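You operate a simulated robot arm through the tools that you are given. There is no shell and no other tool. Be economical: measure what you need, move in short steps, check, and stop when the job is done.

The job below is to be done with a simulated robot arm. You get a single attempt, and the scene is never put back.

## Task
Hang the MID sack in the holder, clamp its cuff and seat the funnel.
Fine: in that order; the yellow and the blue clamp both turn over the cuff before the funnel goes into the sack's mouth.

The check looks at the end state, three seconds after you hand in, the way a careful person would. Anything else that was tipped, shoved, dropped, spilled or broken makes it a failure.

## Robot
A 7-joint arm with a two-finger parallel gripper, fixed in place. Base frame: the origin is at the foot of the arm, x ahead of it, y to its left, z up; the work surface is at about z = 620. Lengths are in mm, angles in rad, forces in N, time in s.
With the tool pointing down near the work surface it reaches from about 200 to 660 mm from the base axis. Its first joint turns from -1.152 to 1.152 rad. Payload 1.57 kg.
Tool frame: the origin (TCP) lies between the finger pads and is the grasp point; the fingertips stand 30 mm ahead of it; z points along the fingers, y is the line along which they close. The gripper opens to 110 mm. The fingers are 24 mm wide and 12 mm thick; the gripper's body (48 by 112 mm) begins 78 mm behind the TCP.
Orientation is told as [roll, pitch, yaw] about the base's x, y, z axes, in that order, counted from this pose: with the fingers straight down and closing along the base's y, the tool's x points along the base's -x, its y along +y and its z along -z.

## Interface
- The arm moves only by the tool send_rows. Its argument "moves" is one flat list of numbers, 7 for each row, row after row: the gripper command, from -1 (fully open) to 1 (shut), values between in proportion, then the shift along the tool's x, y, z in mm, then the turn, a rotation vector about the tool's x, y, z in rad. In form: [jaw, dx, dy, dz, rx, ry, rz, jaw, dx, dy, dz, rx, ry, rz, ...]. A call has 1 to 20 rows; each row is the pose to reach, as a shift and turn from the pose commanded when the call began, along the tool's axes at that moment. Rows are played at 5 a second. More than 50 mm and 0.15 rad between two rows, or a gripper value outside its range, and nothing of the call is played. Where a pose cannot be reached the arm comes as near as it can. A force on the tool above 40 N (or 10 N above the force at the start of the call, whichever is more), or a blocked arm, ends the call early, and 0.2 s more pass. The fingers move at their own pace (about 108 mm/s each) and stop on an object; they squeeze with about 27 N. The grip force told is the motor's: it shows also when the fingers shut on nothing. Time passes only in rows, and 0.2 s behind the last, so rows that repeat a pose let the fingers close. It gives the time, the measured TCP pose, the force on the tool (base axes), the opening and the grip force at its end, in the units of the frame above (readings bear some noise).
- Cameras (640 x 400 px; columns grow to the right, rows downward): "scene" is fixed at [173.6, -402.7, 1396.6]; the picture's right is [0.67, -0.74, 0.00], its down [-0.47, -0.43, -0.77] and it looks along [0.57, 0.52, -0.63] (base axes); focal length 226 px, centre (320, 200). "wrist" rides on the gripper at [-36, 0, -80] in the tool frame; the picture's right is [0.00, -1.00, 0.00], its down [0.97, 0.00, -0.24] and it looks along [0.24, 0.00, 0.97] (tool axes); focal length 218 px, centre (320, 200).
- camera(camera): a new picture of that camera. No time passes.
- point_at(camera, pixels): for up to 12 pixels [column, row] of the newest picture of that camera ("zoom" is the newest enlarged one), the place [x, y, z] in the base frame of the surface seen there, good to about 2 mm. No time passes.
- close_up(camera, box): a new picture of the part [left, top, right, bottom] of that camera's present view, enlarged. No time passes.
- job_done(): hands the job in; it is judged then, once.

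Keep the steps short. Do not move on a guess: measure, check each grasp and each placing, and mend mistakes. In all there are 80 turns and 46 pictures (those below and enlarged ones count). Leave the gripper open and the arm clear of the work at the hand-in unless told otherwise, and finish with a single line.

The tools are called after "Call:" as name(argument=value, ...) on one line, values as JSON. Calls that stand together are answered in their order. send_rows: Moves the arm, as the interface text tells. Its arguments: {"type":"object","properties":{"moves":{"type":"array"}},"required":["moves"]} The other tools are called the same way: camera (camera) takes a picture; point_at (camera, pixels) gives the place of the surface under pixels of a picture; close_up (camera, box) takes an enlarged picture of a part of a camera's view; job_done () hands the job in.

At the start:

```text
clock: 0.0
tcp_pos: [414.9, -130.7, 1219.6]
tool_rot: [0.0, -0.001, -0.001]
wrist_force: [-0.3, 0.2, -0.2]
finger_gap: 110.2
finger_force: 0.2
```

scene: 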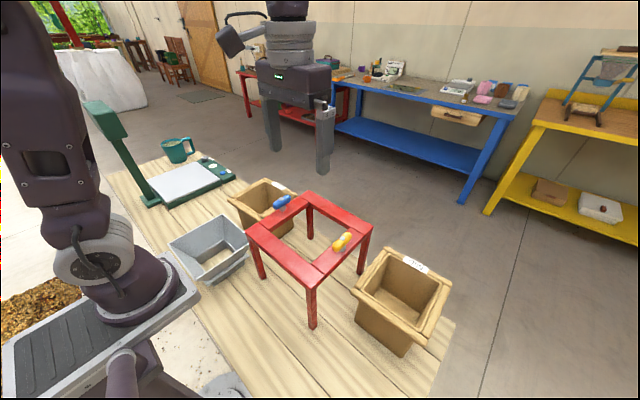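
wrist: 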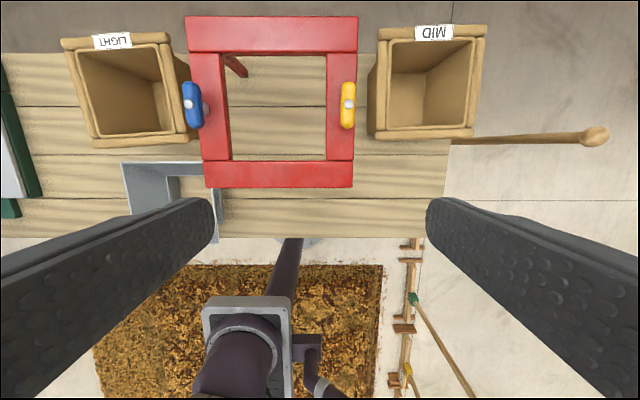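

I see the red frame holder with a blue and a yellow clamp, the MID sack on the right of the wrist view, the LIGHT sack on the left, and a grey funnel. I'll enlarge both views to measure.

Call:
close_up(camera="scene", box=[160, 160, 460, 360])

Call:
close_up(camera="wrist", box=[40, 0, 500, 240])

Call:
point_at(camera="wrist", pixels=[[378, 34], [483, 34], [470, 133], [372, 133], [430, 80], [190, 35], [356, 35], [207, 180], [350, 180], [229, 60], [326, 60], [326, 155]])

```text
2.00 times, centred on (310, 260) of scene
```

zoom: 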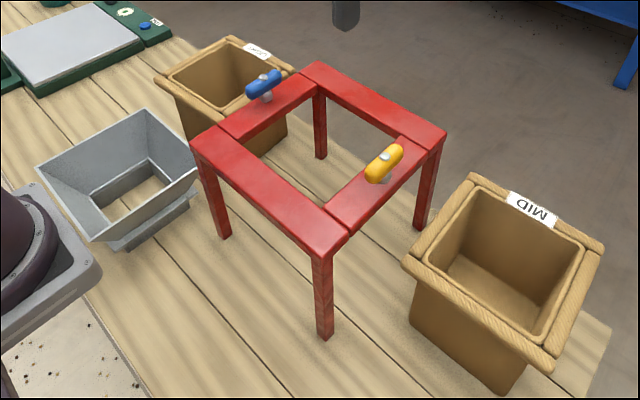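

```text
1.39 times, centred on (270, 120) of wrist
```

zoom: 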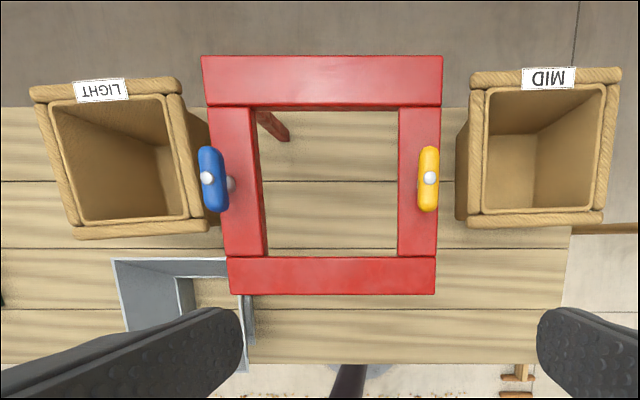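

```text
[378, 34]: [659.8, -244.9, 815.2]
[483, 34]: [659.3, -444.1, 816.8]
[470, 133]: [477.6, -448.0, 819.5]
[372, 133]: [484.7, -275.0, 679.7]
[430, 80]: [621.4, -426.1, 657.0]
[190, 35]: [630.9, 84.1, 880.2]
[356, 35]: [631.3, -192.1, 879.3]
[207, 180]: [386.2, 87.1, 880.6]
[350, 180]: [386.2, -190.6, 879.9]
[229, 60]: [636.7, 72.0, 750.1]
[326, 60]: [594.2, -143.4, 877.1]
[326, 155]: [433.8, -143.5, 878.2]
```

Now I measure the MID cuff, frame opening and clamps on the enlarged wrist picture.

Call:
point_at(camera="zoom", pixels=[[473, 77], [617, 71], [600, 220], [468, 227], [488, 100], [603, 96], [584, 206], [482, 207], [530, 218], [478, 150], [609, 150], [530, 170]])

Call:
point_at(camera="zoom", pixels=[[429, 150], [429, 178], [429, 206], [441, 178], [418, 178], [208, 150], [207, 178], [218, 206], [232, 183], [256, 104], [396, 104], [260, 260]])

Call:
point_at(camera="scene", pixels=[[300, 229], [355, 235], [312, 265], [282, 201], [341, 241], [280, 214], [290, 223], [338, 247], [170, 245], [231, 216], [247, 242], [207, 283]])

```text
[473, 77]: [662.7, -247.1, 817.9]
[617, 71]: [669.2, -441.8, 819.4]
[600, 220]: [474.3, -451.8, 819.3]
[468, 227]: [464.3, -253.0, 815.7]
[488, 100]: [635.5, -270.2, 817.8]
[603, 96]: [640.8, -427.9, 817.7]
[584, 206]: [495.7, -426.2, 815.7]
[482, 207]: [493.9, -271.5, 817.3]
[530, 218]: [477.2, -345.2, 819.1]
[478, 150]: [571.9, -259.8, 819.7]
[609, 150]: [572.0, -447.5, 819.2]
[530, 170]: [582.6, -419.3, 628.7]
```

```text
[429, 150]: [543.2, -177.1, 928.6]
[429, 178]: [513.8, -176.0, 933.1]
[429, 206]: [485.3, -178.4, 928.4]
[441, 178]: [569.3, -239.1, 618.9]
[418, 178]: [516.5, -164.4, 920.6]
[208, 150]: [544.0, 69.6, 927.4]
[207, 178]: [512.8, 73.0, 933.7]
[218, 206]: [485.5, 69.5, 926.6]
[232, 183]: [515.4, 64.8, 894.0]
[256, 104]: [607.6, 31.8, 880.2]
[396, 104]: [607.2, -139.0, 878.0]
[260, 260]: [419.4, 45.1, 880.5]
```

```text
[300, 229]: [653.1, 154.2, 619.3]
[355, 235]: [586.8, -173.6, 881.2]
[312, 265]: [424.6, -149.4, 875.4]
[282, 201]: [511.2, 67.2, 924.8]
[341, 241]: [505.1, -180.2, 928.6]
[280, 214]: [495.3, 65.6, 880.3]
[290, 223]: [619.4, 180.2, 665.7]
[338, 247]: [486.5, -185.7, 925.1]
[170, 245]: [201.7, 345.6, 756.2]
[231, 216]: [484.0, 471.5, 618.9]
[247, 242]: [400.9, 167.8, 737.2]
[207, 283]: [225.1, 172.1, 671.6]
```

The MID cuff is about 205 mm square, centred near (567,-350), top z 818. The frame opening centres near (513,-51). I need the cuff's height and the body size, so I enlarge the sack and the funnel.

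Call:
close_up(camera="scene", box=[340, 230, 470, 365])

```text
2.96 times, centred on (405, 298) of scene
```

zoom: 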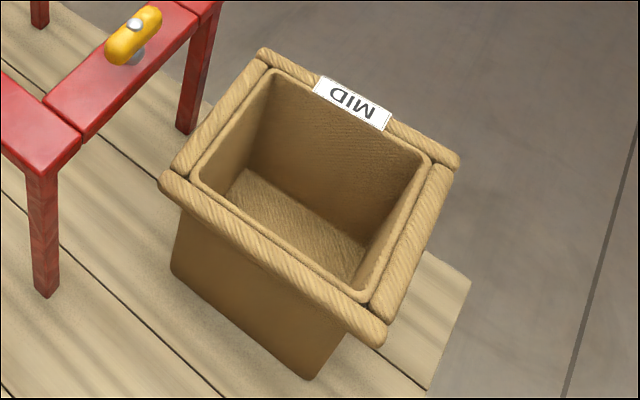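

Call:
point_at(camera="zoom", pixels=[[292, 253], [286, 258], [280, 264], [274, 270], [268, 276], [266, 284], [262, 292], [180, 265], [305, 376], [250, 330], [185, 195], [375, 335]])

Call:
point_at(camera="zoom", pixels=[[190, 180], [378, 300], [430, 155], [274, 72], [164, 180], [384, 344], [457, 165], [262, 50], [250, 200], [330, 150], [350, 110], [125, 55]])

```text
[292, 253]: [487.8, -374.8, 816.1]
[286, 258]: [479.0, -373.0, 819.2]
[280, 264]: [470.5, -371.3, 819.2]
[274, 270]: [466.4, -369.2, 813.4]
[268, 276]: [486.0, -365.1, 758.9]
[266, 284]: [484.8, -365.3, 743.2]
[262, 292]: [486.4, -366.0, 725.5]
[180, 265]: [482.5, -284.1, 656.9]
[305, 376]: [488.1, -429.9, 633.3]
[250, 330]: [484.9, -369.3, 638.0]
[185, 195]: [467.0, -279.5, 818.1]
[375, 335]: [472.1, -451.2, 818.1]
```

```text
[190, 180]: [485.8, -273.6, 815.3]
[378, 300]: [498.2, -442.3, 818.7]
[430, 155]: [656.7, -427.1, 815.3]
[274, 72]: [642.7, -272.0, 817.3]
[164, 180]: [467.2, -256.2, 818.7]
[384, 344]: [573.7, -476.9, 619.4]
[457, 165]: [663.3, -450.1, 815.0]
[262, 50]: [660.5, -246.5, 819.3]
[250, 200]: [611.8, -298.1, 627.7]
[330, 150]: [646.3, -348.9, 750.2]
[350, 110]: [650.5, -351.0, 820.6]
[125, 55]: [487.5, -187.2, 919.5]
```

Near cuff: outer face x≈466, inner rim ≈490, top z 818; the body is about 164 mm, which fits the ~187 mm opening. I'll grip the near (low-x) cuff side at its middle, (478,-351), with the tool yawed about -1.53. First I go above it, to z≈880.

Call:
send_rows(moves=[-1, -5.3, -18.4, 28.3, 0, 0, 0.1275, -1, -10.5, -36.7, 56.6, 0, 0, 0.255, -1, -15.8, -55.1, 84.9, 0, 0, 0.3825, -1, -21, -73.4, 113.2, 0, 0, 0.51, -1, -26.3, -91.8, 141.5, 0, 0, 0.6375, -1, -31.5, -110.2, 169.8, 0, 0, 0.765, -1, -36.8, -128.5, 198.1, 0, 0, 0.8925, -1, -42, -146.9, 226.4, 0, 0, 1.02, -1, -47.3, -165.2, 254.7, 0, 0, 1.1475, -1, -52.6, -183.6, 283, 0, 0, 1.275, -1, -57.8, -202, 311.3, 0, 0, 1.4025, -1, -63.1, -220.3, 339.6, 0, 0, 1.53, -1, -63.1, -220.3, 339.6, 0, 0, 1.53])

Call:
camera(camera="wrist")

```text
clock: 2.8
tcp_pos: [479.8, -351.6, 880.8]
tool_rot: [-0.001, 0.001, -1.531]
wrist_force: [-0.6, 0.2, 0.0]
finger_gap: 109.9
finger_force: 0.1
```

```text
40 pictures are left
```

wrist: 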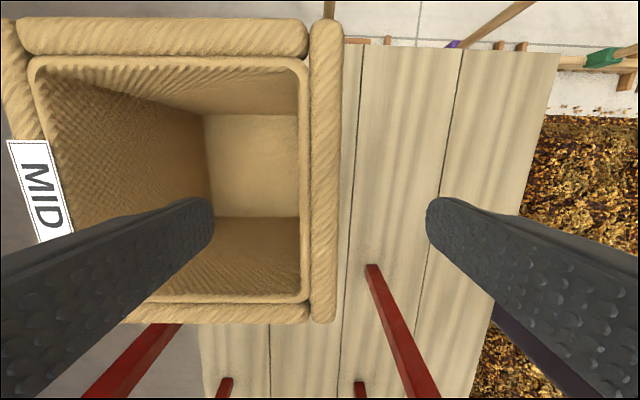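

The near cuff lies at columns 300–342, centred between the fingers and parallel to them. I measure its edges.

Call:
point_at(camera="wrist", pixels=[[325, 30], [325, 315], [303, 200], [309, 200], [325, 200], [337, 200], [339, 60], [336, 300], [312, 60], [310, 300], [170, 36], [220, 313]])

```text
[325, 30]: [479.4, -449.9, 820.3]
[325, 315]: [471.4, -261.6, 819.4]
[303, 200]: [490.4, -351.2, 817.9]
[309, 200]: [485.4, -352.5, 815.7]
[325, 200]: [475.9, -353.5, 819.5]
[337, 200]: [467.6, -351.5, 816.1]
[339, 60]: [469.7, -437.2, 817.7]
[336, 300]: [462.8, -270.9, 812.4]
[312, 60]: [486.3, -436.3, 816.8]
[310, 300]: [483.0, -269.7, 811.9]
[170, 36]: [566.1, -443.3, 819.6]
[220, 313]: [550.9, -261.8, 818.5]
```

Alignment is good. I lower 50 mm (tips ~18 mm below the cuff's top) and close.

Call:
send_rows(moves=[-1, 0, 0, 17, 0, 0, 0, -1, 0, 0, 34, 0, 0, 0, -1, 0, 1, 50, 0, 0, 0, -0.2, 0, 1, 50, 0, 0, 0, 0.5, 0, 1, 50, 0, 0, 0, 1, 0, 1, 50, 0, 0, 0, 1, 0, 1, 50, 0, 0, 0, 1, 0, 1, 50, 0, 0, 0])

Call:
camera(camera="wrist")

```text
clock: 4.6
tcp_pos: [480.8, -350.7, 830.2]
tool_rot: [-0.001, 0.001, -1.531]
wrist_force: [0.9, 0.0, 0.4]
finger_gap: 27.6
finger_force: 26.7
```

```text
39 pictures are left
```

wrist: 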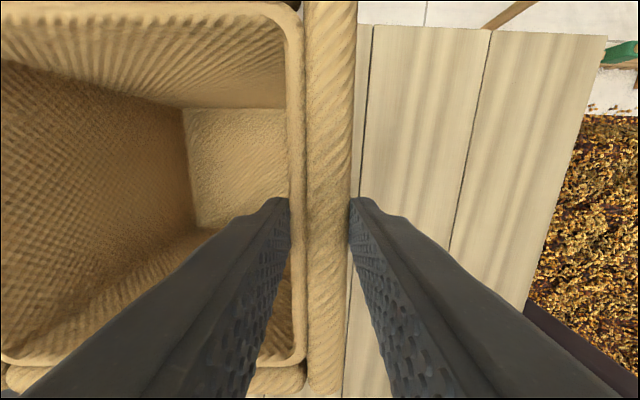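

The fingers stopped at 27.6 mm with 26.7 N, so the cuff is held. I lift 40 mm slowly and check for tilt.

Call:
send_rows(moves=[1, 0, 0, -5, 0, 0, 0, 1, 0, 0, -12, 0, 0, 0, 1, 0, 0, -20, 0, 0, 0, 1, 0, 0, -30, 0, 0, 0, 1, 0, 0, -40, 0, 0, 0, 1, 0, 0, -40, 0, 0, 0, 1, 0, 0, -40, 0, 0, 0])

Call:
camera(camera="scene")

```text
clock: 6.2
tcp_pos: [479.0, -349.8, 870.7]
tool_rot: [0.0, 0.001, -1.529]
wrist_force: [-0.3, 0.0, -2.6]
finger_gap: 27.8
finger_force: 26.5
```

```text
38 pictures are left
```

scene: 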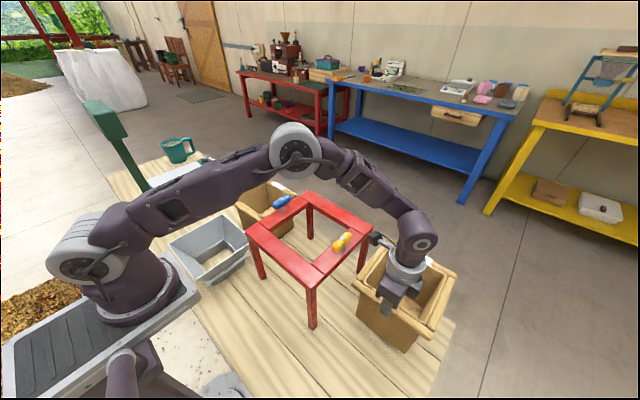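

The weight reads about 2.6 N. I check tilt by the rim heights.

Call:
point_at(camera="scene", pixels=[[450, 278], [440, 297], [430, 317], [422, 331], [380, 252], [366, 275], [372, 302], [398, 325]])

```text
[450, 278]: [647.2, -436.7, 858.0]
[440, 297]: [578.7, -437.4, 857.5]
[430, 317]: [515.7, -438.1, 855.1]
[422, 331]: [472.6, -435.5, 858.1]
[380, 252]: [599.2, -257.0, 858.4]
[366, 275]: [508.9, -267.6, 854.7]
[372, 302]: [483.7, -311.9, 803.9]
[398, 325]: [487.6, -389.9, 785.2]
```

The sack hangs level (all rims ~857). Now I lift to z≈1165 while drawing in 60 mm in x, staying clear of the frame.

Call:
send_rows(moves=[1, 0, -2, -15, 0, 0, 0, 1, 0, -6, -40, 0, 0, 0, 1, 0, -12, -68, 0, 0, 0, 1, 0, -18, -97, 0, 0, 0, 1, 0, -24, -126, 0, 0, 0, 1, 0, -30, -155, 0, 0, 0, 1, 0, -36, -184, 0, 0, 0, 1, 0, -42, -213, 0, 0, 0, 1, 0, -48, -242, 0, 0, 0, 1, 0, -54, -268, 0, 0, 0, 1, 0, -58, -285, 0, 0, 0, 1, 0, -60, -295, 0, 0, 0, 1, 0, -60, -295, 0, 0, 0])

```text
clock: 9.0
tcp_pos: [418.9, -354.1, 1165.3]
tool_rot: [0.0, 0.0, -1.531]
wrist_force: [-0.1, -0.7, -1.9]
finger_gap: 27.6
finger_force: 27.0
```

At height. I take an enlarged scene view of the frame to measure its opening precisely.

Call:
close_up(camera="scene", box=[230, 180, 390, 300])

```text
3.33 times, centred on (310, 240) of scene
```

zoom: 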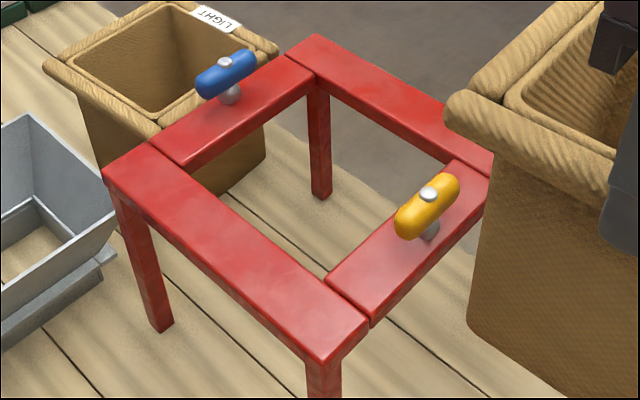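

Call:
point_at(camera="zoom", pixels=[[186, 164], [250, 123], [300, 89], [331, 281], [380, 231], [330, 85], [400, 130], [440, 156], [230, 212], [280, 248], [228, 63], [429, 193]])

Call:
point_at(camera="zoom", pixels=[[184, 161], [247, 121], [334, 278], [376, 230], [333, 83], [415, 133], [232, 207], [282, 243], [231, 95], [433, 233], [108, 172], [320, 358]])

```text
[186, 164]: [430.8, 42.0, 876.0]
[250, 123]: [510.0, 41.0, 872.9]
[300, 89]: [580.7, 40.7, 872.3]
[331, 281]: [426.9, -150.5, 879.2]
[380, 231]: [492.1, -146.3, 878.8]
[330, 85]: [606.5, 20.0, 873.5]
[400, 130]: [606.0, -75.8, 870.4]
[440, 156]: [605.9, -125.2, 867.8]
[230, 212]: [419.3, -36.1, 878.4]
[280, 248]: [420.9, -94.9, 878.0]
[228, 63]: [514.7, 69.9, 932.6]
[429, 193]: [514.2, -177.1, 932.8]
```

```text
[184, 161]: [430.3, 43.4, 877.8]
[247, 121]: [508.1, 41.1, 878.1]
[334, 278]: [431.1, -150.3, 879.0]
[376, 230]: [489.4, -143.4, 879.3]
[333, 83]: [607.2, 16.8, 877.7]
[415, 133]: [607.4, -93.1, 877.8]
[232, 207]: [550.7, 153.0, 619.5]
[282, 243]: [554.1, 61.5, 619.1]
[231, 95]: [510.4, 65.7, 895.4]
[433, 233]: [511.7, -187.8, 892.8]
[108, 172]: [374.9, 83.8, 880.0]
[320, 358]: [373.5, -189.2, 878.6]
```

Opening is x 420–606.5, y −146–41, centre (513.3,−52.5). With the sack centre ~87 mm ahead of the TCP, the target TCP is (426,−47) at yaw −1.571. I carry it across at this height (bottom ≈955, clamps' top 933).

Call:
send_rows(moves=[1, 12, 1, 0, 0, 0, 0.003, 1, 36, 2.5, 0, 0, 0, 0.006, 1, 62, 4, 0, 0, 0, 0.01, 1, 90, 5.7, 0, 0, 0, 0.013, 1, 118, 7.5, 0, 0, 0, 0.017, 1, 146, 9.2, 0, 0, 0, 0.02, 1, 174, 11, 0, 0, 0, 0.024, 1, 202, 12.8, 0, 0, 0, 0.028, 1, 230, 14.6, 0, 0, 0, 0.032, 1, 258, 16.3, 0, 0, 0, 0.036, 1, 282, 17.8, 0, 0, 0, 0.04, 1, 300, 19, 0, 0, 0, 0.04, 1, 306.5, 19.4, 0, 0, 0, 0.04, 1, 306.5, 19.4, 0, 0, 0, 0.04])

Call:
close_up(camera="scene", box=[200, 60, 420, 300])

Call:
camera(camera="wrist")

```text
clock: 12.0
tcp_pos: [425.6, -46.4, 1165.6]
tool_rot: [0.002, -0.001, -1.569]
wrist_force: [-0.1, 0.4, -2.3]
finger_gap: 27.7
finger_force: 27.1
```

```text
1.67 times, centred on (310, 180) of scene
```

zoom: 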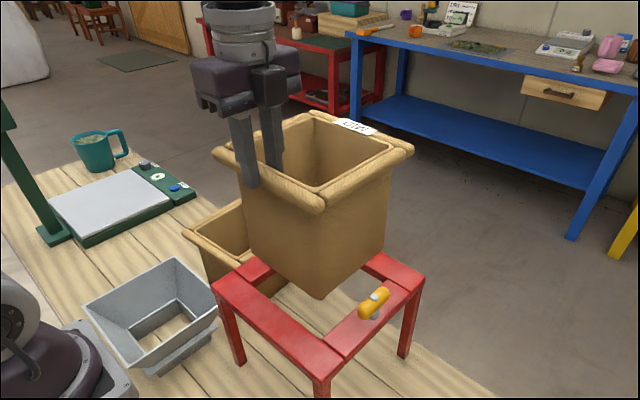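

```text
35 pictures are left
```

wrist: 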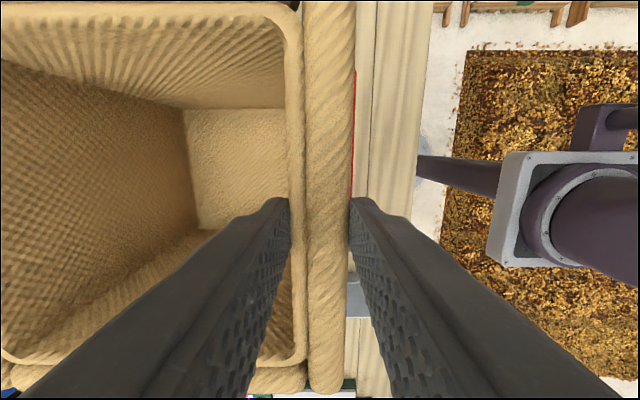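

I measure the carried sack's faces and rolls.

Call:
point_at(camera="zoom", pixels=[[350, 240], [375, 210], [340, 275], [265, 235], [300, 255], [255, 200], [365, 176], [395, 158], [340, 190], [285, 181], [300, 190], [393, 138]])

Call:
point_at(camera="wrist", pixels=[[325, 100], [325, 300], [345, 100], [347, 180], [295, 150], [150, 5], [60, 380], [300, 40], [300, 350], [325, 385], [310, 385], [290, 5]])

```text
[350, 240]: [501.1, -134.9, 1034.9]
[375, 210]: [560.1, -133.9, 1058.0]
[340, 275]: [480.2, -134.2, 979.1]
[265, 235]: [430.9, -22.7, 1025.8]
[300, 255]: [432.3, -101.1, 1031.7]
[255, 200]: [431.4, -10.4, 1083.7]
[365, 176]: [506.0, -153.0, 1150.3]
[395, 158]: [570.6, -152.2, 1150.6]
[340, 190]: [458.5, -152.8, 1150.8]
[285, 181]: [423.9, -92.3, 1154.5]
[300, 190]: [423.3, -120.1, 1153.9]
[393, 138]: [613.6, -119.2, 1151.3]
```

```text
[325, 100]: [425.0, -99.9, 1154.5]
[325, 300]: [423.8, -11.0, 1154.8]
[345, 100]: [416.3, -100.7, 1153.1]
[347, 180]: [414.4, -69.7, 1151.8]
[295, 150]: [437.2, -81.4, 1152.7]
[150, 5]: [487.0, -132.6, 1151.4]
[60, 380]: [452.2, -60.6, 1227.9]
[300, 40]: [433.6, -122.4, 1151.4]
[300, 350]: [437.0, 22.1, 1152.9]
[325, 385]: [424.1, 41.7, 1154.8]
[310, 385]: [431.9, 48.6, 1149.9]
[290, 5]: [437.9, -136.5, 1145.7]
```

Body faces: y −134 and x 431.5 → centre ≈(513.5,−52), square to the frame. I lower straight to TCP z≈930.

Call:
send_rows(moves=[1, 0, 0, 10, 0, 0, 0, 1, 0, 0, 35, 0, 0, 0, 1, 0, 0, 60, 0, 0, 0, 1, 0, 0, 85, 0, 0, 0, 1, 0, 0, 110, 0, 0, 0, 1, 0, 0, 135, 0, 0, 0, 1, 0, 0, 160, 0, 0, 0, 1, 0, 0, 185, 0, 0, 0, 1, 0, 0, 205, 0, 0, 0, 1, 0, 0, 220, 0, 0, 0, 1, 0, 0, 230, 0, 0, 0, 1, 0, 0, 235, 0, 0, 0, 1, 0, 0, 235, 0, 0, 0])

Call:
close_up(camera="scene", box=[220, 160, 400, 310])

```text
clock: 14.8
tcp_pos: [426.9, -47.5, 930.5]
tool_rot: [0.002, -0.001, -1.572]
wrist_force: [0.1, -1.0, -2.2]
finger_gap: 27.5
finger_force: 26.7
```

```text
2.67 times, centred on (310, 235) of scene
```

zoom: 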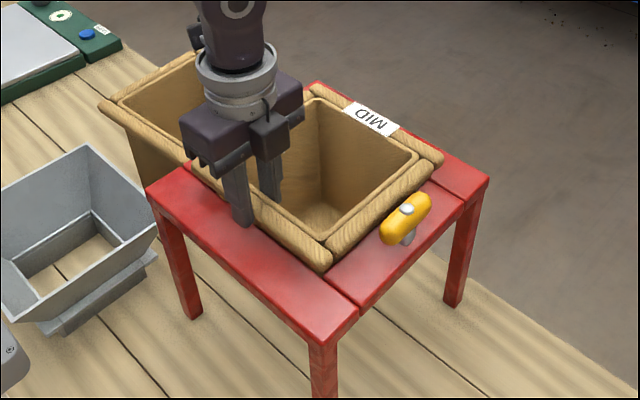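

The sack is in the opening; the cuff is still a little above the frame. I lower on in 2 mm steps and watch the force.

Call:
send_rows(moves=[1, 0, 0, 3, 0, 0, 0, 1, 0, 0, 6, 0, 0, 0, 1, 0, 0, 9, 0, 0, 0, 1, 0, 0, 12, 0, 0, 0, 1, 0, 0, 14, 0, 0, 0, 1, 0, 0, 14, 0, 0, 0])

```text
clock: 16.2
tcp_pos: [426.5, -47.0, 916.3]
tool_rot: [0.0, 0.0, -1.569]
wrist_force: [0.1, -0.4, -1.9]
finger_gap: 27.5
finger_force: 26.7
```

Call:
send_rows(moves=[1, 0, 0, 1, 0, 0, 0, 1, 0, 0, 2, 0, 0, 0, 1, 0, 0, 3, 0, 0, 0, 1, 0, 0, 4, 0, 0, 0, 1, 0, 0, 4, 0, 0, 0])

Call:
close_up(camera="scene", box=[260, 190, 380, 280])

```text
clock: 17.4
tcp_pos: [426.3, -46.7, 911.8]
tool_rot: [-0.002, -0.001, -1.57]
wrist_force: [-0.3, -0.1, -1.6]
finger_gap: 27.6
finger_force: 27.5
```

```text
4.44 times, centred on (320, 235) of scene
```

zoom: 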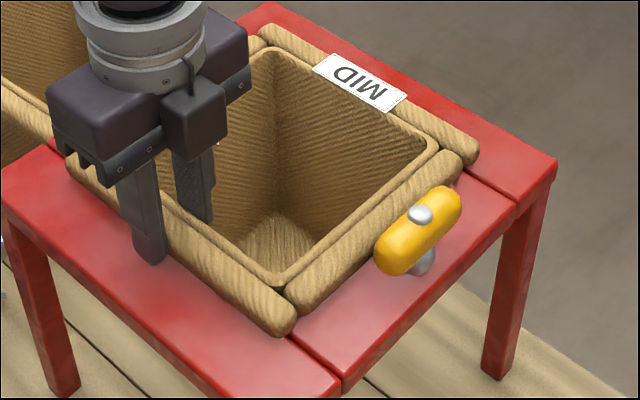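

Tips are ~2 mm above the frame. Two more small steps.

Call:
send_rows(moves=[1, 0, 0, 0.7, 0, 0, 0, 1, 0, 0, 1.4, 0, 0, 0, 1, 0, 0, 2, 0, 0, 0, 1, 0, 0, 2, 0, 0, 0])

Call:
point_at(camera="zoom", pixels=[[262, 300], [235, 280], [350, 240], [430, 175], [455, 150], [300, 300], [345, 275]])

```text
clock: 18.4
tcp_pos: [426.4, -46.5, 909.7]
tool_rot: [0.001, 0.0, -1.57]
wrist_force: [-1.2, 1.9, 19.3]
finger_gap: 27.7
finger_force: 27.1
```

```text
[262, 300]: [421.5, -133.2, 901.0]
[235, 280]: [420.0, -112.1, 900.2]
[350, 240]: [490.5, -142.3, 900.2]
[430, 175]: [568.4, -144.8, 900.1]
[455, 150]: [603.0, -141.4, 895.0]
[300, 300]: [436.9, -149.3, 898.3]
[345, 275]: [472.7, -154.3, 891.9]
```

19 N upward: it is seated on the frame. I open slightly to ~45 mm, then rise straight up.

Call:
send_rows(moves=[1, 0, 0, -0.8, 0, 0, 0, 0.2, 0, 0, -0.8, 0, 0, 0, 0.2, 0, 0, -1, 0, 0, 0, 0.2, 0, 0, -10, 0, 0, 0, 0.2, 0, 0, -40, 0, 0, 0, 0.2, 0, 0, -85, 0, 0, 0, 0.2, 0, 0, -130, 0, 0, 0, 0.2, 0, 0, -130, 0, 0, 0])

Call:
camera(camera="wrist")

Call:
close_up(camera="scene", box=[220, 160, 400, 310])

```text
clock: 20.2
tcp_pos: [426.2, -45.8, 1040.0]
tool_rot: [0.0, 0.001, -1.57]
wrist_force: [1.2, 0.3, -1.3]
finger_gap: 43.7
finger_force: 0.1
```

```text
32 pictures are left
```

wrist: 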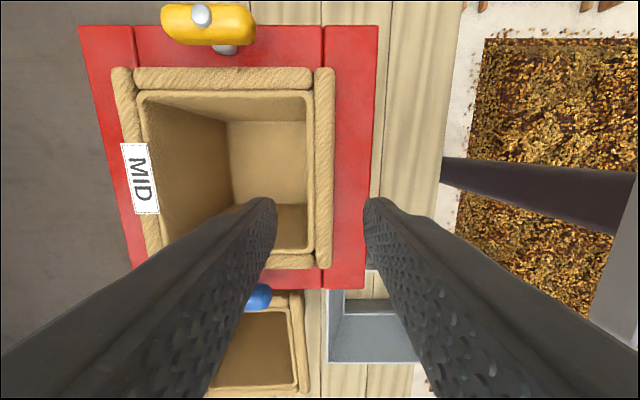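

```text
2.67 times, centred on (310, 235) of scene
```

zoom: 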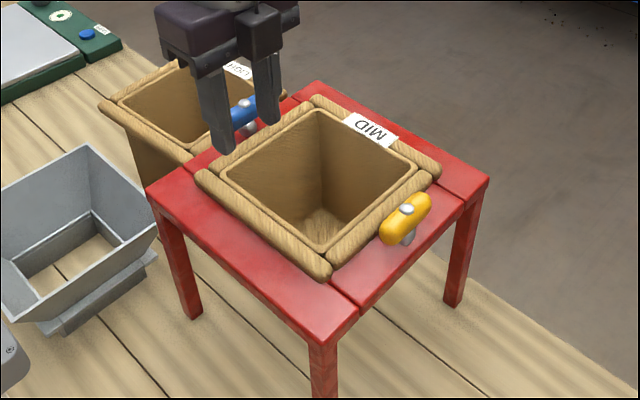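

The sack hangs evenly with its cuff on the frame all round. Next the yellow clamp: I move above it at z≈1040, turning back to yaw 0, to look straight down.

Call:
send_rows(moves=[0.2, -11.9, 8, 0, 0, 0, -0.1427, 0.2, -23.8, 16, 0, 0, 0, -0.2855, 0.2, -35.7, 24, 0, 0, 0, -0.4282, 0.2, -47.6, 32, 0, 0, 0, -0.571, 0.2, -59.5, 40, 0, 0, 0, -0.7137, 0.2, -71.5, 48, 0, 0, 0, -0.8565, 0.2, -83.4, 56, 0, 0, 0, -0.999, 0.2, -95.3, 64, 0, 0, 0, -1.142, 0.2, -107.2, 72, 0, 0, 0, -1.2847, 0.2, -119, 80, 0, 0, 0, -1.427, 0.2, -131, 88, 0, 0, 0, -1.57, 0.2, -131, 88, 0, 0, 0, -1.57])

Call:
camera(camera="wrist")

```text
clock: 22.8
tcp_pos: [514.0, -179.0, 1040.0]
tool_rot: [0.001, 0.0, 0.001]
wrist_force: [-0.4, 0.0, -0.2]
finger_gap: 44.2
finger_force: 0.1
```

```text
30 pictures are left
```

wrist: 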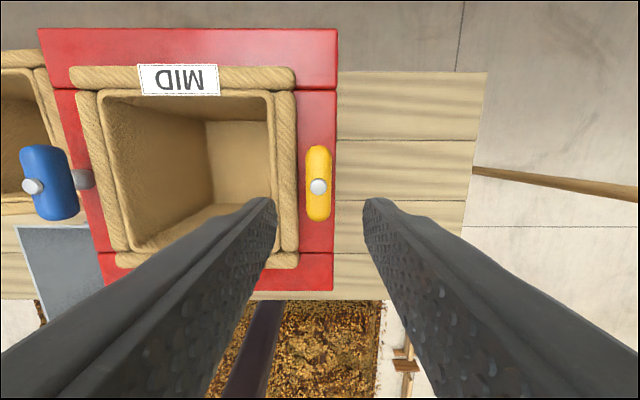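

Call:
point_at(camera="wrist", pixels=[[318, 187], [318, 150], [318, 216], [307, 200], [330, 200], [318, 200], [310, 165], [327, 165], [33, 187], [50, 155], [60, 210], [287, 180]])

```text
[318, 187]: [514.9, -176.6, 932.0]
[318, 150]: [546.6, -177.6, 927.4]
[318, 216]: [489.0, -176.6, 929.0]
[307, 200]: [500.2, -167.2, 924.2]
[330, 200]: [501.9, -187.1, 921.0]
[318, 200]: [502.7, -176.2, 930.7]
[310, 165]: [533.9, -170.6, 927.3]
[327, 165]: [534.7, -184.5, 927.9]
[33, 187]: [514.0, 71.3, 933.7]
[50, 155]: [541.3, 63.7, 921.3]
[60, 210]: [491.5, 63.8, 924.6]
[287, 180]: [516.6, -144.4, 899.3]
```

Yellow pivot at (514.5,−177), bar ~22 mm wide, top 930. I lower to TCP z 937 (tips at 907, above the cuff's 900) and close on the bar.

Call:
send_rows(moves=[0.2, -0.5, 2, 30, 0, 0, 0, 0.2, -0.5, 2, 60, 0, 0, 0, 0.2, -0.5, 2, 85, 0, 0, 0, 0.2, -0.5, 2, 103, 0, 0, 0, 0.2, -0.5, 2, 103, 0, 0, 0, 1, -0.5, 2, 103, 0, 0, 0, 1, -0.5, 2, 103, 0, 0, 0, 1, -0.5, 2, 103, 0, 0, 0])

Call:
camera(camera="wrist")

```text
clock: 24.6
tcp_pos: [517.0, -176.7, 936.5]
tool_rot: [0.001, 0.0, 0.0]
wrist_force: [0.7, -9.1, -13.7]
finger_gap: 24.1
finger_force: 35.9
```

```text
29 pictures are left
```

wrist: 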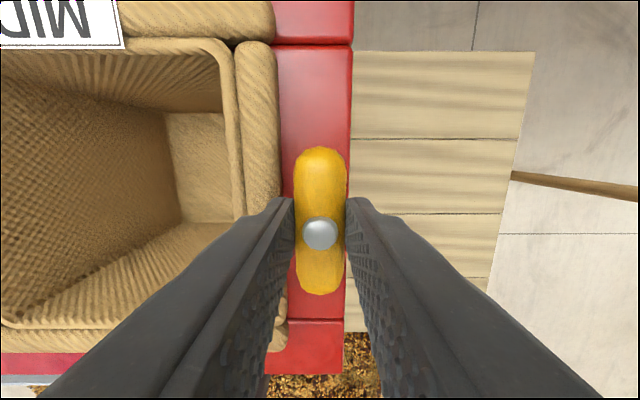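

Bar gripped (24 mm). Now I turn about the pivot in small steps, first 0.5 rad, watching the forces.

Call:
send_rows(moves=[1, 0, 0, 0, 0, 0, 0.1, 1, 0, 0, 0, 0, 0, 0.2, 1, 0, 0, 0, 0, 0, 0.3, 1, 0, 0, 0, 0, 0, 0.4, 1, 0, 0, 0, 0, 0, 0.5, 1, 0, 0, 0, 0, 0, 0.5])

Call:
close_up(camera="wrist", box=[160, 80, 480, 340])

```text
clock: 26.0
tcp_pos: [515.2, -174.7, 937.0]
tool_rot: [-0.001, 0.001, -0.503]
wrist_force: [3.6, -20.3, -32.7]
finger_gap: 23.7
finger_force: 36.2
```

```text
1.54 times, centred on (320, 210) of wrist
```

zoom: 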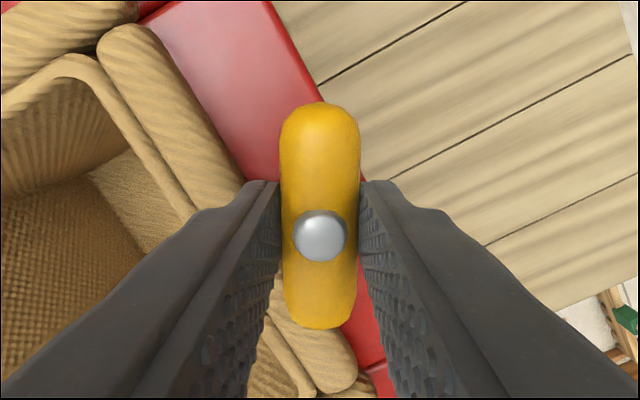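

The bar follows the tool, but the pull has grown to −33 N in z and −20 N in y. I release to relieve it and re-measure the pivot.

Call:
send_rows(moves=[0.3, 0, 0, 0, 0, 0, 0, 0.3, 0, 0, 0, 0, 0, 0, 0.3, 0, 0, -30, 0, 0, 0, 0.3, 0, 0, -60, 0, 0, 0, 0.3, 0, 0, -60, 0, 0, 0])

Call:
close_up(camera="wrist", box=[160, 80, 480, 340])

Call:
point_at(camera="zoom", pixels=[[320, 190], [320, 198]])

```text
clock: 27.2
tcp_pos: [516.2, -175.5, 998.2]
tool_rot: [-0.001, 0.001, -0.499]
wrist_force: [0.4, -0.2, 0.2]
finger_gap: 38.3
finger_force: 0.1
```

```text
1.54 times, centred on (320, 210) of wrist
```

zoom: 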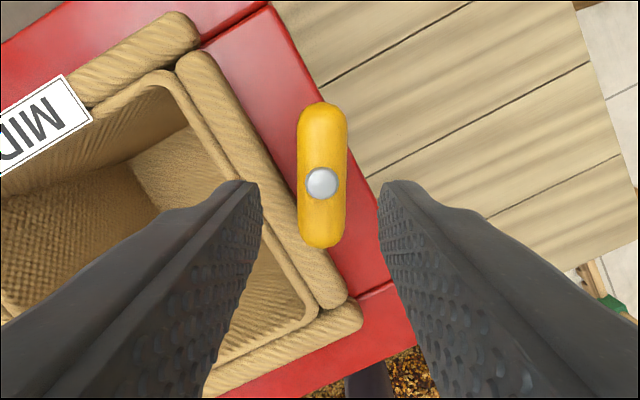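

```text
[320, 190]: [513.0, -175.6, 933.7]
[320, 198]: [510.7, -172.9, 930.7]
```

Call:
point_at(camera="zoom", pixels=[[322, 182], [322, 115], [322, 238], [300, 182], [344, 182], [322, 170]])

```text
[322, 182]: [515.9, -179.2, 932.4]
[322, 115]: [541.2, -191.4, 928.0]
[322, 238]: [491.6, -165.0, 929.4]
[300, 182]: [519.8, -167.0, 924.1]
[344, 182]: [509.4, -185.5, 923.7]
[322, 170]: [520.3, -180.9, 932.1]
```

Pivot re-measured ≈(515,−177.5); my grip was ~1.5 mm off in y. I shift −1.8 mm along tool y, re-grip and turn to ~1.0 rad.

Call:
send_rows(moves=[0.3, 0, -1.8, 30, 0, 0, 0, 0.3, 0, -1.8, 60, 0, 0, 0, 0.3, 0, -1.8, 60, 0, 0, 0, 1, 0, -1.8, 60, 0, 0, 0, 1, 0, -1.8, 60, 0, 0, 0, 1, 0, -1.8, 60, 0, 0, 0])

```text
clock: 28.6
tcp_pos: [514.6, -175.9, 937.2]
tool_rot: [0.003, -0.001, -0.499]
wrist_force: [4.9, 8.1, -3.9]
finger_gap: 24.1
finger_force: 35.6
```

Small residual +y force: I overshot by under 1 mm. I correct +0.8 and turn another 0.5 rad.

Call:
send_rows(moves=[1, 0, 0.8, 0, 0, 0, 0.1, 1, 0, 0.8, 0, 0, 0, 0.2, 1, 0, 0.8, 0, 0, 0, 0.3, 1, 0, 0.8, 0, 0, 0, 0.4, 1, 0, 0.8, 0, 0, 0, 0.5, 1, 0, 0.8, 0, 0, 0, 0.5])

```text
clock: 30.0
tcp_pos: [515.7, -176.1, 936.8]
tool_rot: [0.0, 0.001, -1.0]
wrist_force: [12.4, 7.0, -4.0]
finger_gap: 23.9
finger_force: 36.2
```

Fine forces (14 N along tool y). I shift +1 and turn the last 0.57 rad.

Call:
send_rows(moves=[1, 0, 1, 0, 0, 0, 0.08, 1, 0, 1, 0, 0, 0, 0.18, 1, 0, 1, 0, 0, 0, 0.28, 1, 0, 1, 0, 0, 0, 0.38, 1, 0, 1, 0, 0, 0, 0.48, 1, 0, 1, 0, 0, 0, 0.57, 1, 0, 1, 0, 0, 0, 0.57])

```text
clock: 31.6
tcp_pos: [514.1, -176.4, 937.0]
tool_rot: [-0.002, 0.001, -1.571]
wrist_force: [0.9, -0.7, -6.6]
finger_gap: 23.5
finger_force: 35.9
```

Turned a full 90° with small forces. I release, rise and look.

Call:
send_rows(moves=[0.3, 0, 0, 0, 0, 0, 0, 0.3, 0, 0, 0, 0, 0, 0, 0.3, 0, 0, -35, 0, 0, 0, 0.3, 0, 0, -70, 0, 0, 0, 0.3, 0, 0, -105, 0, 0, 0, 0.3, 0, 0, -105, 0, 0, 0])

Call:
camera(camera="wrist")

Call:
close_up(camera="scene", box=[220, 160, 400, 310])

```text
clock: 33.0
tcp_pos: [516.2, -175.4, 1041.4]
tool_rot: [-0.001, -0.001, -1.571]
wrist_force: [0.4, 0.7, -0.4]
finger_gap: 38.6
finger_force: 0.0
```

```text
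26 pictures are left
```

wrist: 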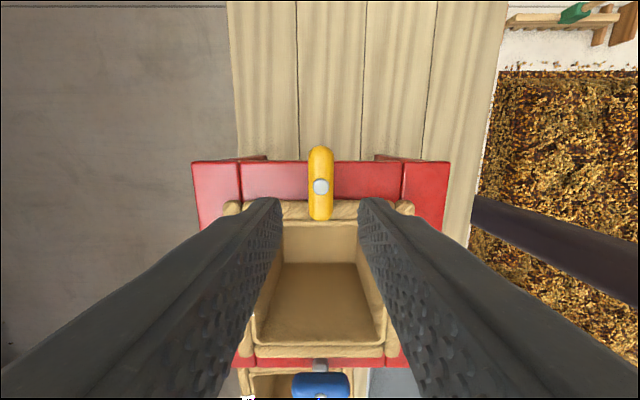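

```text
2.67 times, centred on (310, 235) of scene
```

zoom: 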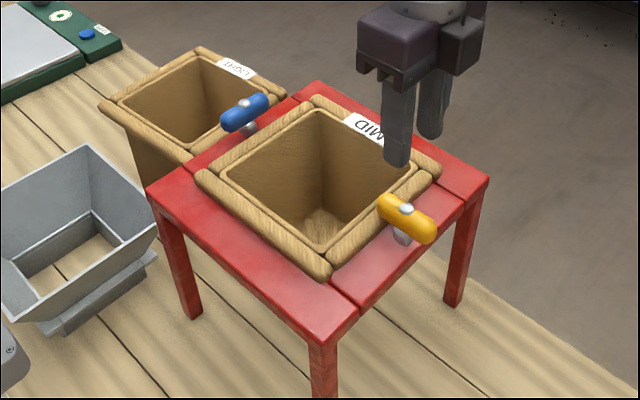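

Yellow lies across the cuff, the sack undisturbed. Now to the blue clamp, at (514,71), turning back to yaw 0.

Call:
send_rows(moves=[0.3, 20.5, 0, 0, 0, 0, -0.131, 0.3, 41, 0, 0, 0, 0, -0.262, 0.3, 61.6, 0, 0, 0, 0, -0.393, 0.3, 82, 0, 0, 0, 0, -0.524, 0.3, 102.5, 0, 0, 0, 0, -0.655, 0.3, 123, 0, 0, 0, 0, -0.7855, 0.3, 143.5, 0, 0, 0, 0, -0.916, 0.3, 164, 0, 0, 0, 0, -1.047, 0.3, 184.5, 0, 0, 0, 0, -1.178, 0.3, 205, 0, 0, 0, 0, -1.309, 0.3, 225.6, -1, 0, 0, 0, -1.44, 0.3, 246.5, -1.5, 0, 0, 0, -1.571, 0.3, 246.5, -1.5, 0, 0, 0, -1.571])

Call:
close_up(camera="wrist", box=[160, 80, 480, 340])

Call:
point_at(camera="zoom", pixels=[[320, 165], [320, 175], [320, 115], [320, 205], [305, 150], [335, 150]])

```text
clock: 35.8
tcp_pos: [514.6, 71.6, 1042.2]
tool_rot: [0.001, 0.001, 0.002]
wrist_force: [0.5, 0.3, -0.7]
finger_gap: 38.5
finger_force: 0.0
```

```text
1.54 times, centred on (320, 210) of wrist
```

zoom: 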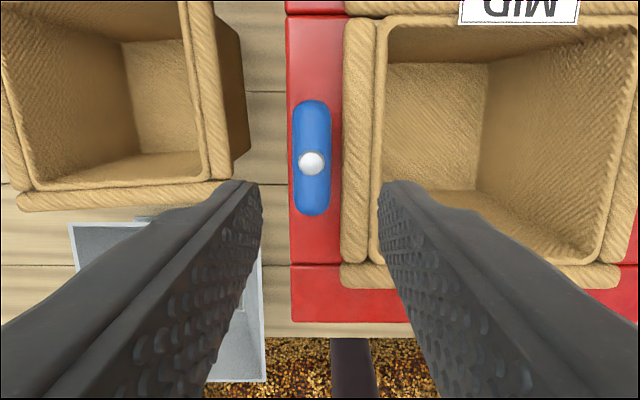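

```text
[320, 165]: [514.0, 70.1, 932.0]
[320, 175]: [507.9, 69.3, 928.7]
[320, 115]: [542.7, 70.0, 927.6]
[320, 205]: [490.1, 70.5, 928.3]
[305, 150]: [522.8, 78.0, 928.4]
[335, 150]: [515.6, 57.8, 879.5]
```

Call:
point_at(camera="zoom", pixels=[[311, 162], [301, 162], [322, 162], [295, 185], [329, 185], [311, 185], [311, 125], [311, 205]])

```text
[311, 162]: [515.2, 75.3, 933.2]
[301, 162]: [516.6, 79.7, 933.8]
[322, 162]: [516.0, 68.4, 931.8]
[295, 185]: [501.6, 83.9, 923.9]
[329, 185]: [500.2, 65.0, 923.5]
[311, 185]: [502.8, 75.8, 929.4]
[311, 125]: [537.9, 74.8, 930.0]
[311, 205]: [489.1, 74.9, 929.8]
```

Pivot ≈(515,75). I shift +4 mm in y, lower to z 937 and grip.

Call:
send_rows(moves=[0.3, 0, 4, 30, 0, 0, 0, 0.3, 0, 4, 60, 0, 0, 0, 0.3, 0, 4, 85, 0, 0, 0, 0.3, 0, 4, 104, 0, 0, 0, 0.3, 0, 4, 104, 0, 0, 0, 1, 0, 4, 104, 0, 0, 0, 1, 0, 4, 104, 0, 0, 0, 1, 0, 4, 104, 0, 0, 0])

```text
clock: 37.6
tcp_pos: [513.5, 77.2, 936.7]
tool_rot: [0.001, -0.002, 0.002]
wrist_force: [-1.7, 12.5, -12.5]
finger_gap: 23.8
finger_force: 36.4
```

+12.5 N in y: shift +1.2 and turn the first 0.5 rad.

Call:
send_rows(moves=[1, 0, 1.2, 0, 0, 0, 0, 1, 0, 1.2, 0, 0, 0, 0.1, 1, 0, 1.2, 0, 0, 0, 0.2, 1, 0, 1.2, 0, 0, 0, 0.3, 1, 0, 1.2, 0, 0, 0, 0.4, 1, 0, 1.2, 0, 0, 0, 0.5, 1, 0, 1.2, 0, 0, 0, 0.5])

```text
clock: 39.2
tcp_pos: [514.8, 75.9, 937.7]
tool_rot: [0.001, 0.003, -0.501]
wrist_force: [5.4, 7.9, -33.8]
finger_gap: 23.6
finger_force: 36.2
```

The z pull again reaches −34 N; I release in place and re-grip to relieve it.

Call:
send_rows(moves=[0.3, 0, 0, 0, 0, 0, 0, 0.3, 0, 0, 0, 0, 0, 0, 0.3, 0, 0, 0, 0, 0, 0, 1, 0, 0, 0, 0, 0, 0, 1, 0, 0, 0, 0, 0, 0, 1, 0, 0, 0, 0, 0, 0])

```text
clock: 40.6
tcp_pos: [514.8, 75.8, 937.1]
tool_rot: [0.001, 0.001, -0.498]
wrist_force: [2.2, 2.8, 4.4]
finger_gap: 23.6
finger_force: 35.4
```

Relieved (≤5 N). Turn another 0.5 rad.

Call:
send_rows(moves=[1, 0, 0.2, 0, 0, 0, 0.1, 1, 0, 0.2, 0, 0, 0, 0.2, 1, 0, 0.2, 0, 0, 0, 0.3, 1, 0, 0.2, 0, 0, 0, 0.4, 1, 0, 0.2, 0, 0, 0, 0.5, 1, 0, 0.2, 0, 0, 0, 0.5])

```text
clock: 42.0
tcp_pos: [514.5, 76.0, 938.8]
tool_rot: [0.001, 0.0, -1.001]
wrist_force: [8.8, 6.7, 7.9]
finger_gap: 23.9
finger_force: 36.1
```

Call:
send_rows(moves=[1, 0, 0.8, 0, 0, 0, 0.08, 1, 0, 0.8, 0, 0, 0, 0.18, 1, 0, 0.8, 0, 0, 0, 0.28, 1, 0, 0.8, 0, 0, 0, 0.38, 1, 0, 0.8, 0, 0, 0, 0.48, 1, 0, 0.8, 0, 0, 0, 0.57, 1, 0, 0.8, 0, 0, 0, 0.57])

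```text
clock: 43.6
tcp_pos: [515.3, 77.0, 938.8]
tool_rot: [0.001, 0.001, -1.571]
wrist_force: [12.0, 2.5, 6.0]
finger_gap: 23.9
finger_force: 36.2
```

Blue has turned 90°. I release, rise to z≈1040 and look at the clamps and then the funnel.

Call:
send_rows(moves=[0.3, 0, 0, 0, 0, 0, 0, 0.3, 0, 0, 0, 0, 0, 0, 0.3, 0, 0, -35, 0, 0, 0, 0.3, 0, 0, -70, 0, 0, 0, 0.3, 0, 0, -105, 0, 0, 0, 0.3, 0, 0, -140, 0, 0, 0, 0.3, 0, 0, -140, 0, 0, 0])

Call:
close_up(camera="scene", box=[150, 160, 390, 320])

```text
clock: 45.2
tcp_pos: [514.3, 76.3, 1078.8]
tool_rot: [0.0, 0.001, -1.569]
wrist_force: [-0.6, 0.3, -0.5]
finger_gap: 38.7
finger_force: 0.0
```

```text
2.50 times, centred on (270, 240) of scene
```

zoom: 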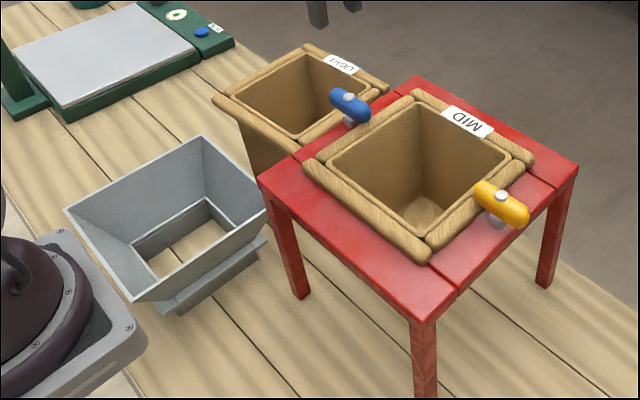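

Both clamps lie over the cuff. Now I measure the funnel's rim and spout.

Call:
point_at(camera="zoom", pixels=[[67, 210], [199, 139], [266, 203], [136, 297], [130, 174], [100, 254], [233, 172], [200, 252], [165, 300], [262, 240], [210, 278], [210, 200]])

Call:
point_at(camera="zoom", pixels=[[131, 235], [207, 199], [233, 225], [155, 277], [165, 308], [266, 245], [185, 312], [230, 200], [110, 200], [110, 240], [210, 230], [180, 240]])

Call:
camera(camera="wrist")

```text
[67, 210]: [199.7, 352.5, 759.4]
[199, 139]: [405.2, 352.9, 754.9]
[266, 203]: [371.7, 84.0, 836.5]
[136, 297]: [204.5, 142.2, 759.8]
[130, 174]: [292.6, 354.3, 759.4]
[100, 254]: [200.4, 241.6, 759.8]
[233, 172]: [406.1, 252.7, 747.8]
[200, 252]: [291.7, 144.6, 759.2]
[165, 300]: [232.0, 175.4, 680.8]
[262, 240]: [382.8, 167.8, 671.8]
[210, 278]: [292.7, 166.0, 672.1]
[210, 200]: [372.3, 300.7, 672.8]
```

```text
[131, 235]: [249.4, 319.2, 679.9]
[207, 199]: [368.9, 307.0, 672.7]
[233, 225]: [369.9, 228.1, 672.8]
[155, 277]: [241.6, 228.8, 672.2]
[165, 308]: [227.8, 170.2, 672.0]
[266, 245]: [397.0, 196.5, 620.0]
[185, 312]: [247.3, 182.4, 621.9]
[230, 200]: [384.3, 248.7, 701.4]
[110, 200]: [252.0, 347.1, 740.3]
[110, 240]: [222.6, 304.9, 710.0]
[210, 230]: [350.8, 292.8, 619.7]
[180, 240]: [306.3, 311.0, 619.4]
```

```text
22 pictures are left
```

wrist: 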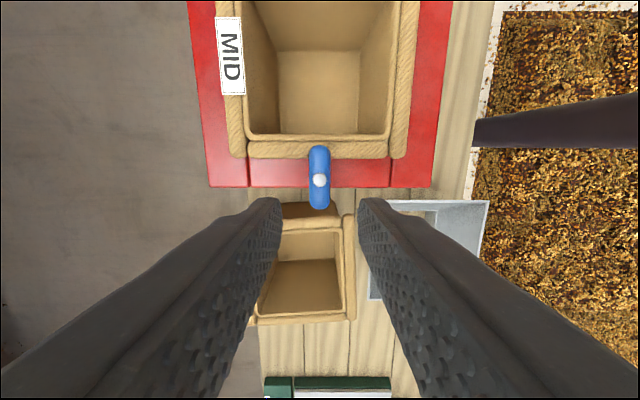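

The funnel's rim is about 208 mm square, z 760, centre ≈(303,248). I need the spout's outer size, so I enlarge it.

Call:
close_up(camera="scene", box=[160, 205, 270, 295])

```text
4.44 times, centred on (215, 250) of scene
```

zoom: 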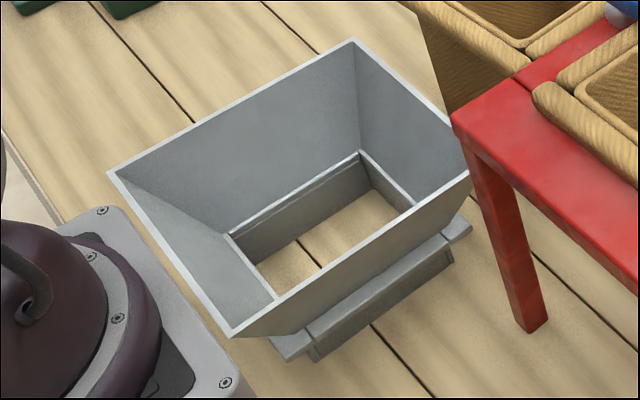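

Call:
point_at(camera="zoom", pixels=[[285, 340], [300, 352], [310, 325], [440, 240], [465, 222], [468, 233], [330, 345], [440, 265], [450, 252], [385, 300], [380, 282], [388, 312]])

Call:
point_at(camera="zoom", pixels=[[229, 236], [359, 154], [413, 207], [274, 298], [245, 245], [250, 260], [360, 170], [375, 185], [300, 205], [300, 220], [233, 333], [467, 175]])

```text
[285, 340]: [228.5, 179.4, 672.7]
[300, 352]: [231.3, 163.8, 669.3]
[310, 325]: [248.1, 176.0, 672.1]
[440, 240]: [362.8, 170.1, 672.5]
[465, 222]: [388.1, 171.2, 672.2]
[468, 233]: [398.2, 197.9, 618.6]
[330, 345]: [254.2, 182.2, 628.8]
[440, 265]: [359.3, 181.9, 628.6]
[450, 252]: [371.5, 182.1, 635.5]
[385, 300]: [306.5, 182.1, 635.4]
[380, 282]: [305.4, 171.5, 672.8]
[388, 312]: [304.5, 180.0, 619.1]
```

```text
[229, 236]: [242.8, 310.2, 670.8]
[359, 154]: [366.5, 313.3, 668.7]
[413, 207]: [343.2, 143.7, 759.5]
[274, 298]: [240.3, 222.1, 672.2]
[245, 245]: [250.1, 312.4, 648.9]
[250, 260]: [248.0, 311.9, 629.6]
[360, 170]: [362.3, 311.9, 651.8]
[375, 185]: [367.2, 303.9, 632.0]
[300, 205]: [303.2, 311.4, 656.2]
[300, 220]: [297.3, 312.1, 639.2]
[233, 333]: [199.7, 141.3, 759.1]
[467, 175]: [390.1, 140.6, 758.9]
```

Spout outer half-width ≈66, flange half-width ≈85, flare wall slope ≈0.43 rad. I plan to grip the +y wall (y≈353) with the tool rolled 0.43 to lie along it. First I check where the green scale's post stands, since the wrist will lean that way.

Call:
point_at(camera="scene", pixels=[[150, 199], [140, 185], [120, 150], [95, 108], [108, 104], [110, 120], [180, 150], [190, 180], [165, 190], [230, 178]])

Call:
close_up(camera="scene", box=[60, 80, 280, 280])

```text
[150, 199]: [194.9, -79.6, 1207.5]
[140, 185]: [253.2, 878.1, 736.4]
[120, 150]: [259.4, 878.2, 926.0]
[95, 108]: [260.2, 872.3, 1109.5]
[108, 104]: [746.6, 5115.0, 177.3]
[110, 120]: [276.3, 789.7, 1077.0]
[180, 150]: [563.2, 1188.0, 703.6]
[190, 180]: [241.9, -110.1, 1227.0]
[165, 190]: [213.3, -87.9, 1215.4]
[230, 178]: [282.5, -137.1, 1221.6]
```

```text
2.00 times, centred on (170, 180) of scene
```

zoom: 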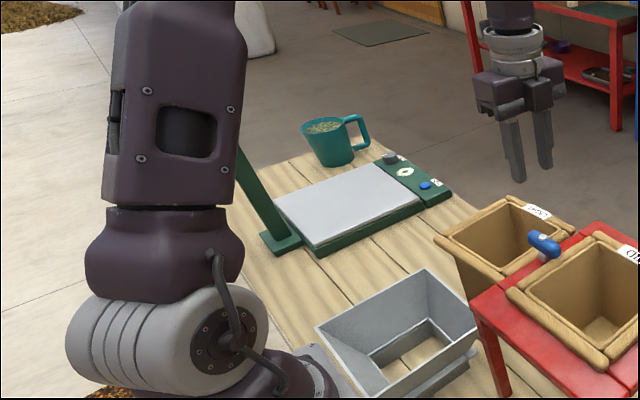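

The scale's post stands at y≈790–880, well out of the way. I move above the funnel's +y side at z≈1000, returning to yaw 0.

Call:
send_rows(moves=[0.3, 25, -17.6, 6, 0, 0, -0.131, 0.3, 50, -35.2, 12, 0, 0, -0.262, 0.3, 75, -52.8, 18, 0, 0, -0.393, 0.3, 100, -70.3, 24, 0, 0, -0.524, 0.3, 125, -88, 30, 0, 0, -0.655, 0, 150, -105.5, 36, 0, 0, -0.7855, 0, 175, -123, 42, 0, 0, -0.916, 0, 200, -140.7, 48, 0, 0, -1.047, 0, 225, -158.3, 54, 0, 0, -1.178, 0, 250, -175.8, 60, 0, 0, -1.309, 0, 275, -193.4, 66, 0, 0, -1.44, 0, 300, -211, 72, 0, 0, -1.571, 0, 300, -211, 72, 0, 0, -1.571])

```text
clock: 48.0
tcp_pos: [302.1, 377.5, 1007.4]
tool_rot: [0.0, 0.002, 0.004]
wrist_force: [0.0, -0.6, -0.3]
finger_gap: 54.9
finger_force: 0.0
```

Now I roll 0.43 and come to a point 60 mm behind the grasp along the wall slope, (303,373,803).

Call:
send_rows(moves=[0, 0, 0, 30, 0.09, 0, 0, 0, 0, 0, 65, 0.18, 0, 0, 0, 0, -1, 100, 0.27, 0, 0, 0, 0, -2, 135, 0.36, 0, 0, 0, -1, -3, 170, 0.43, 0, 0, 0, -1, -4.5, 204, 0.43, 0, 0, 0, -1, -4.5, 204, 0.43, 0, 0])

Call:
camera(camera="wrist")

Call:
close_up(camera="scene", box=[110, 110, 310, 300])

```text
clock: 49.6
tcp_pos: [303.7, 372.5, 801.7]
tool_rot: [-0.431, 0.0, 0.003]
wrist_force: [0.1, -0.4, 0.2]
finger_gap: 54.8
finger_force: 0.1
```

```text
19 pictures are left
```

wrist: 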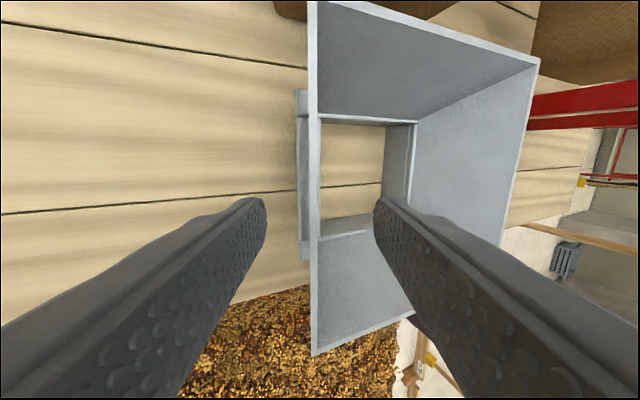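

```text
2.11 times, centred on (210, 205) of scene
```

zoom: 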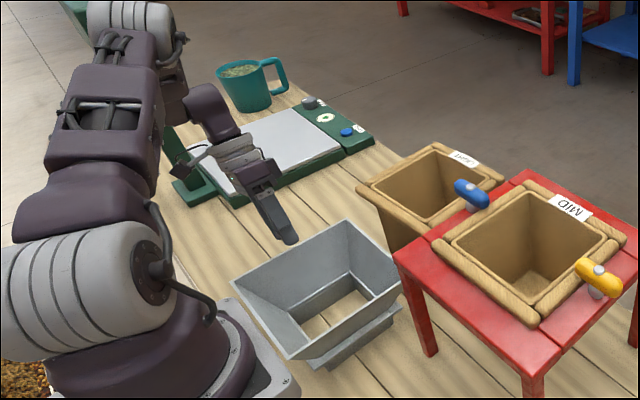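

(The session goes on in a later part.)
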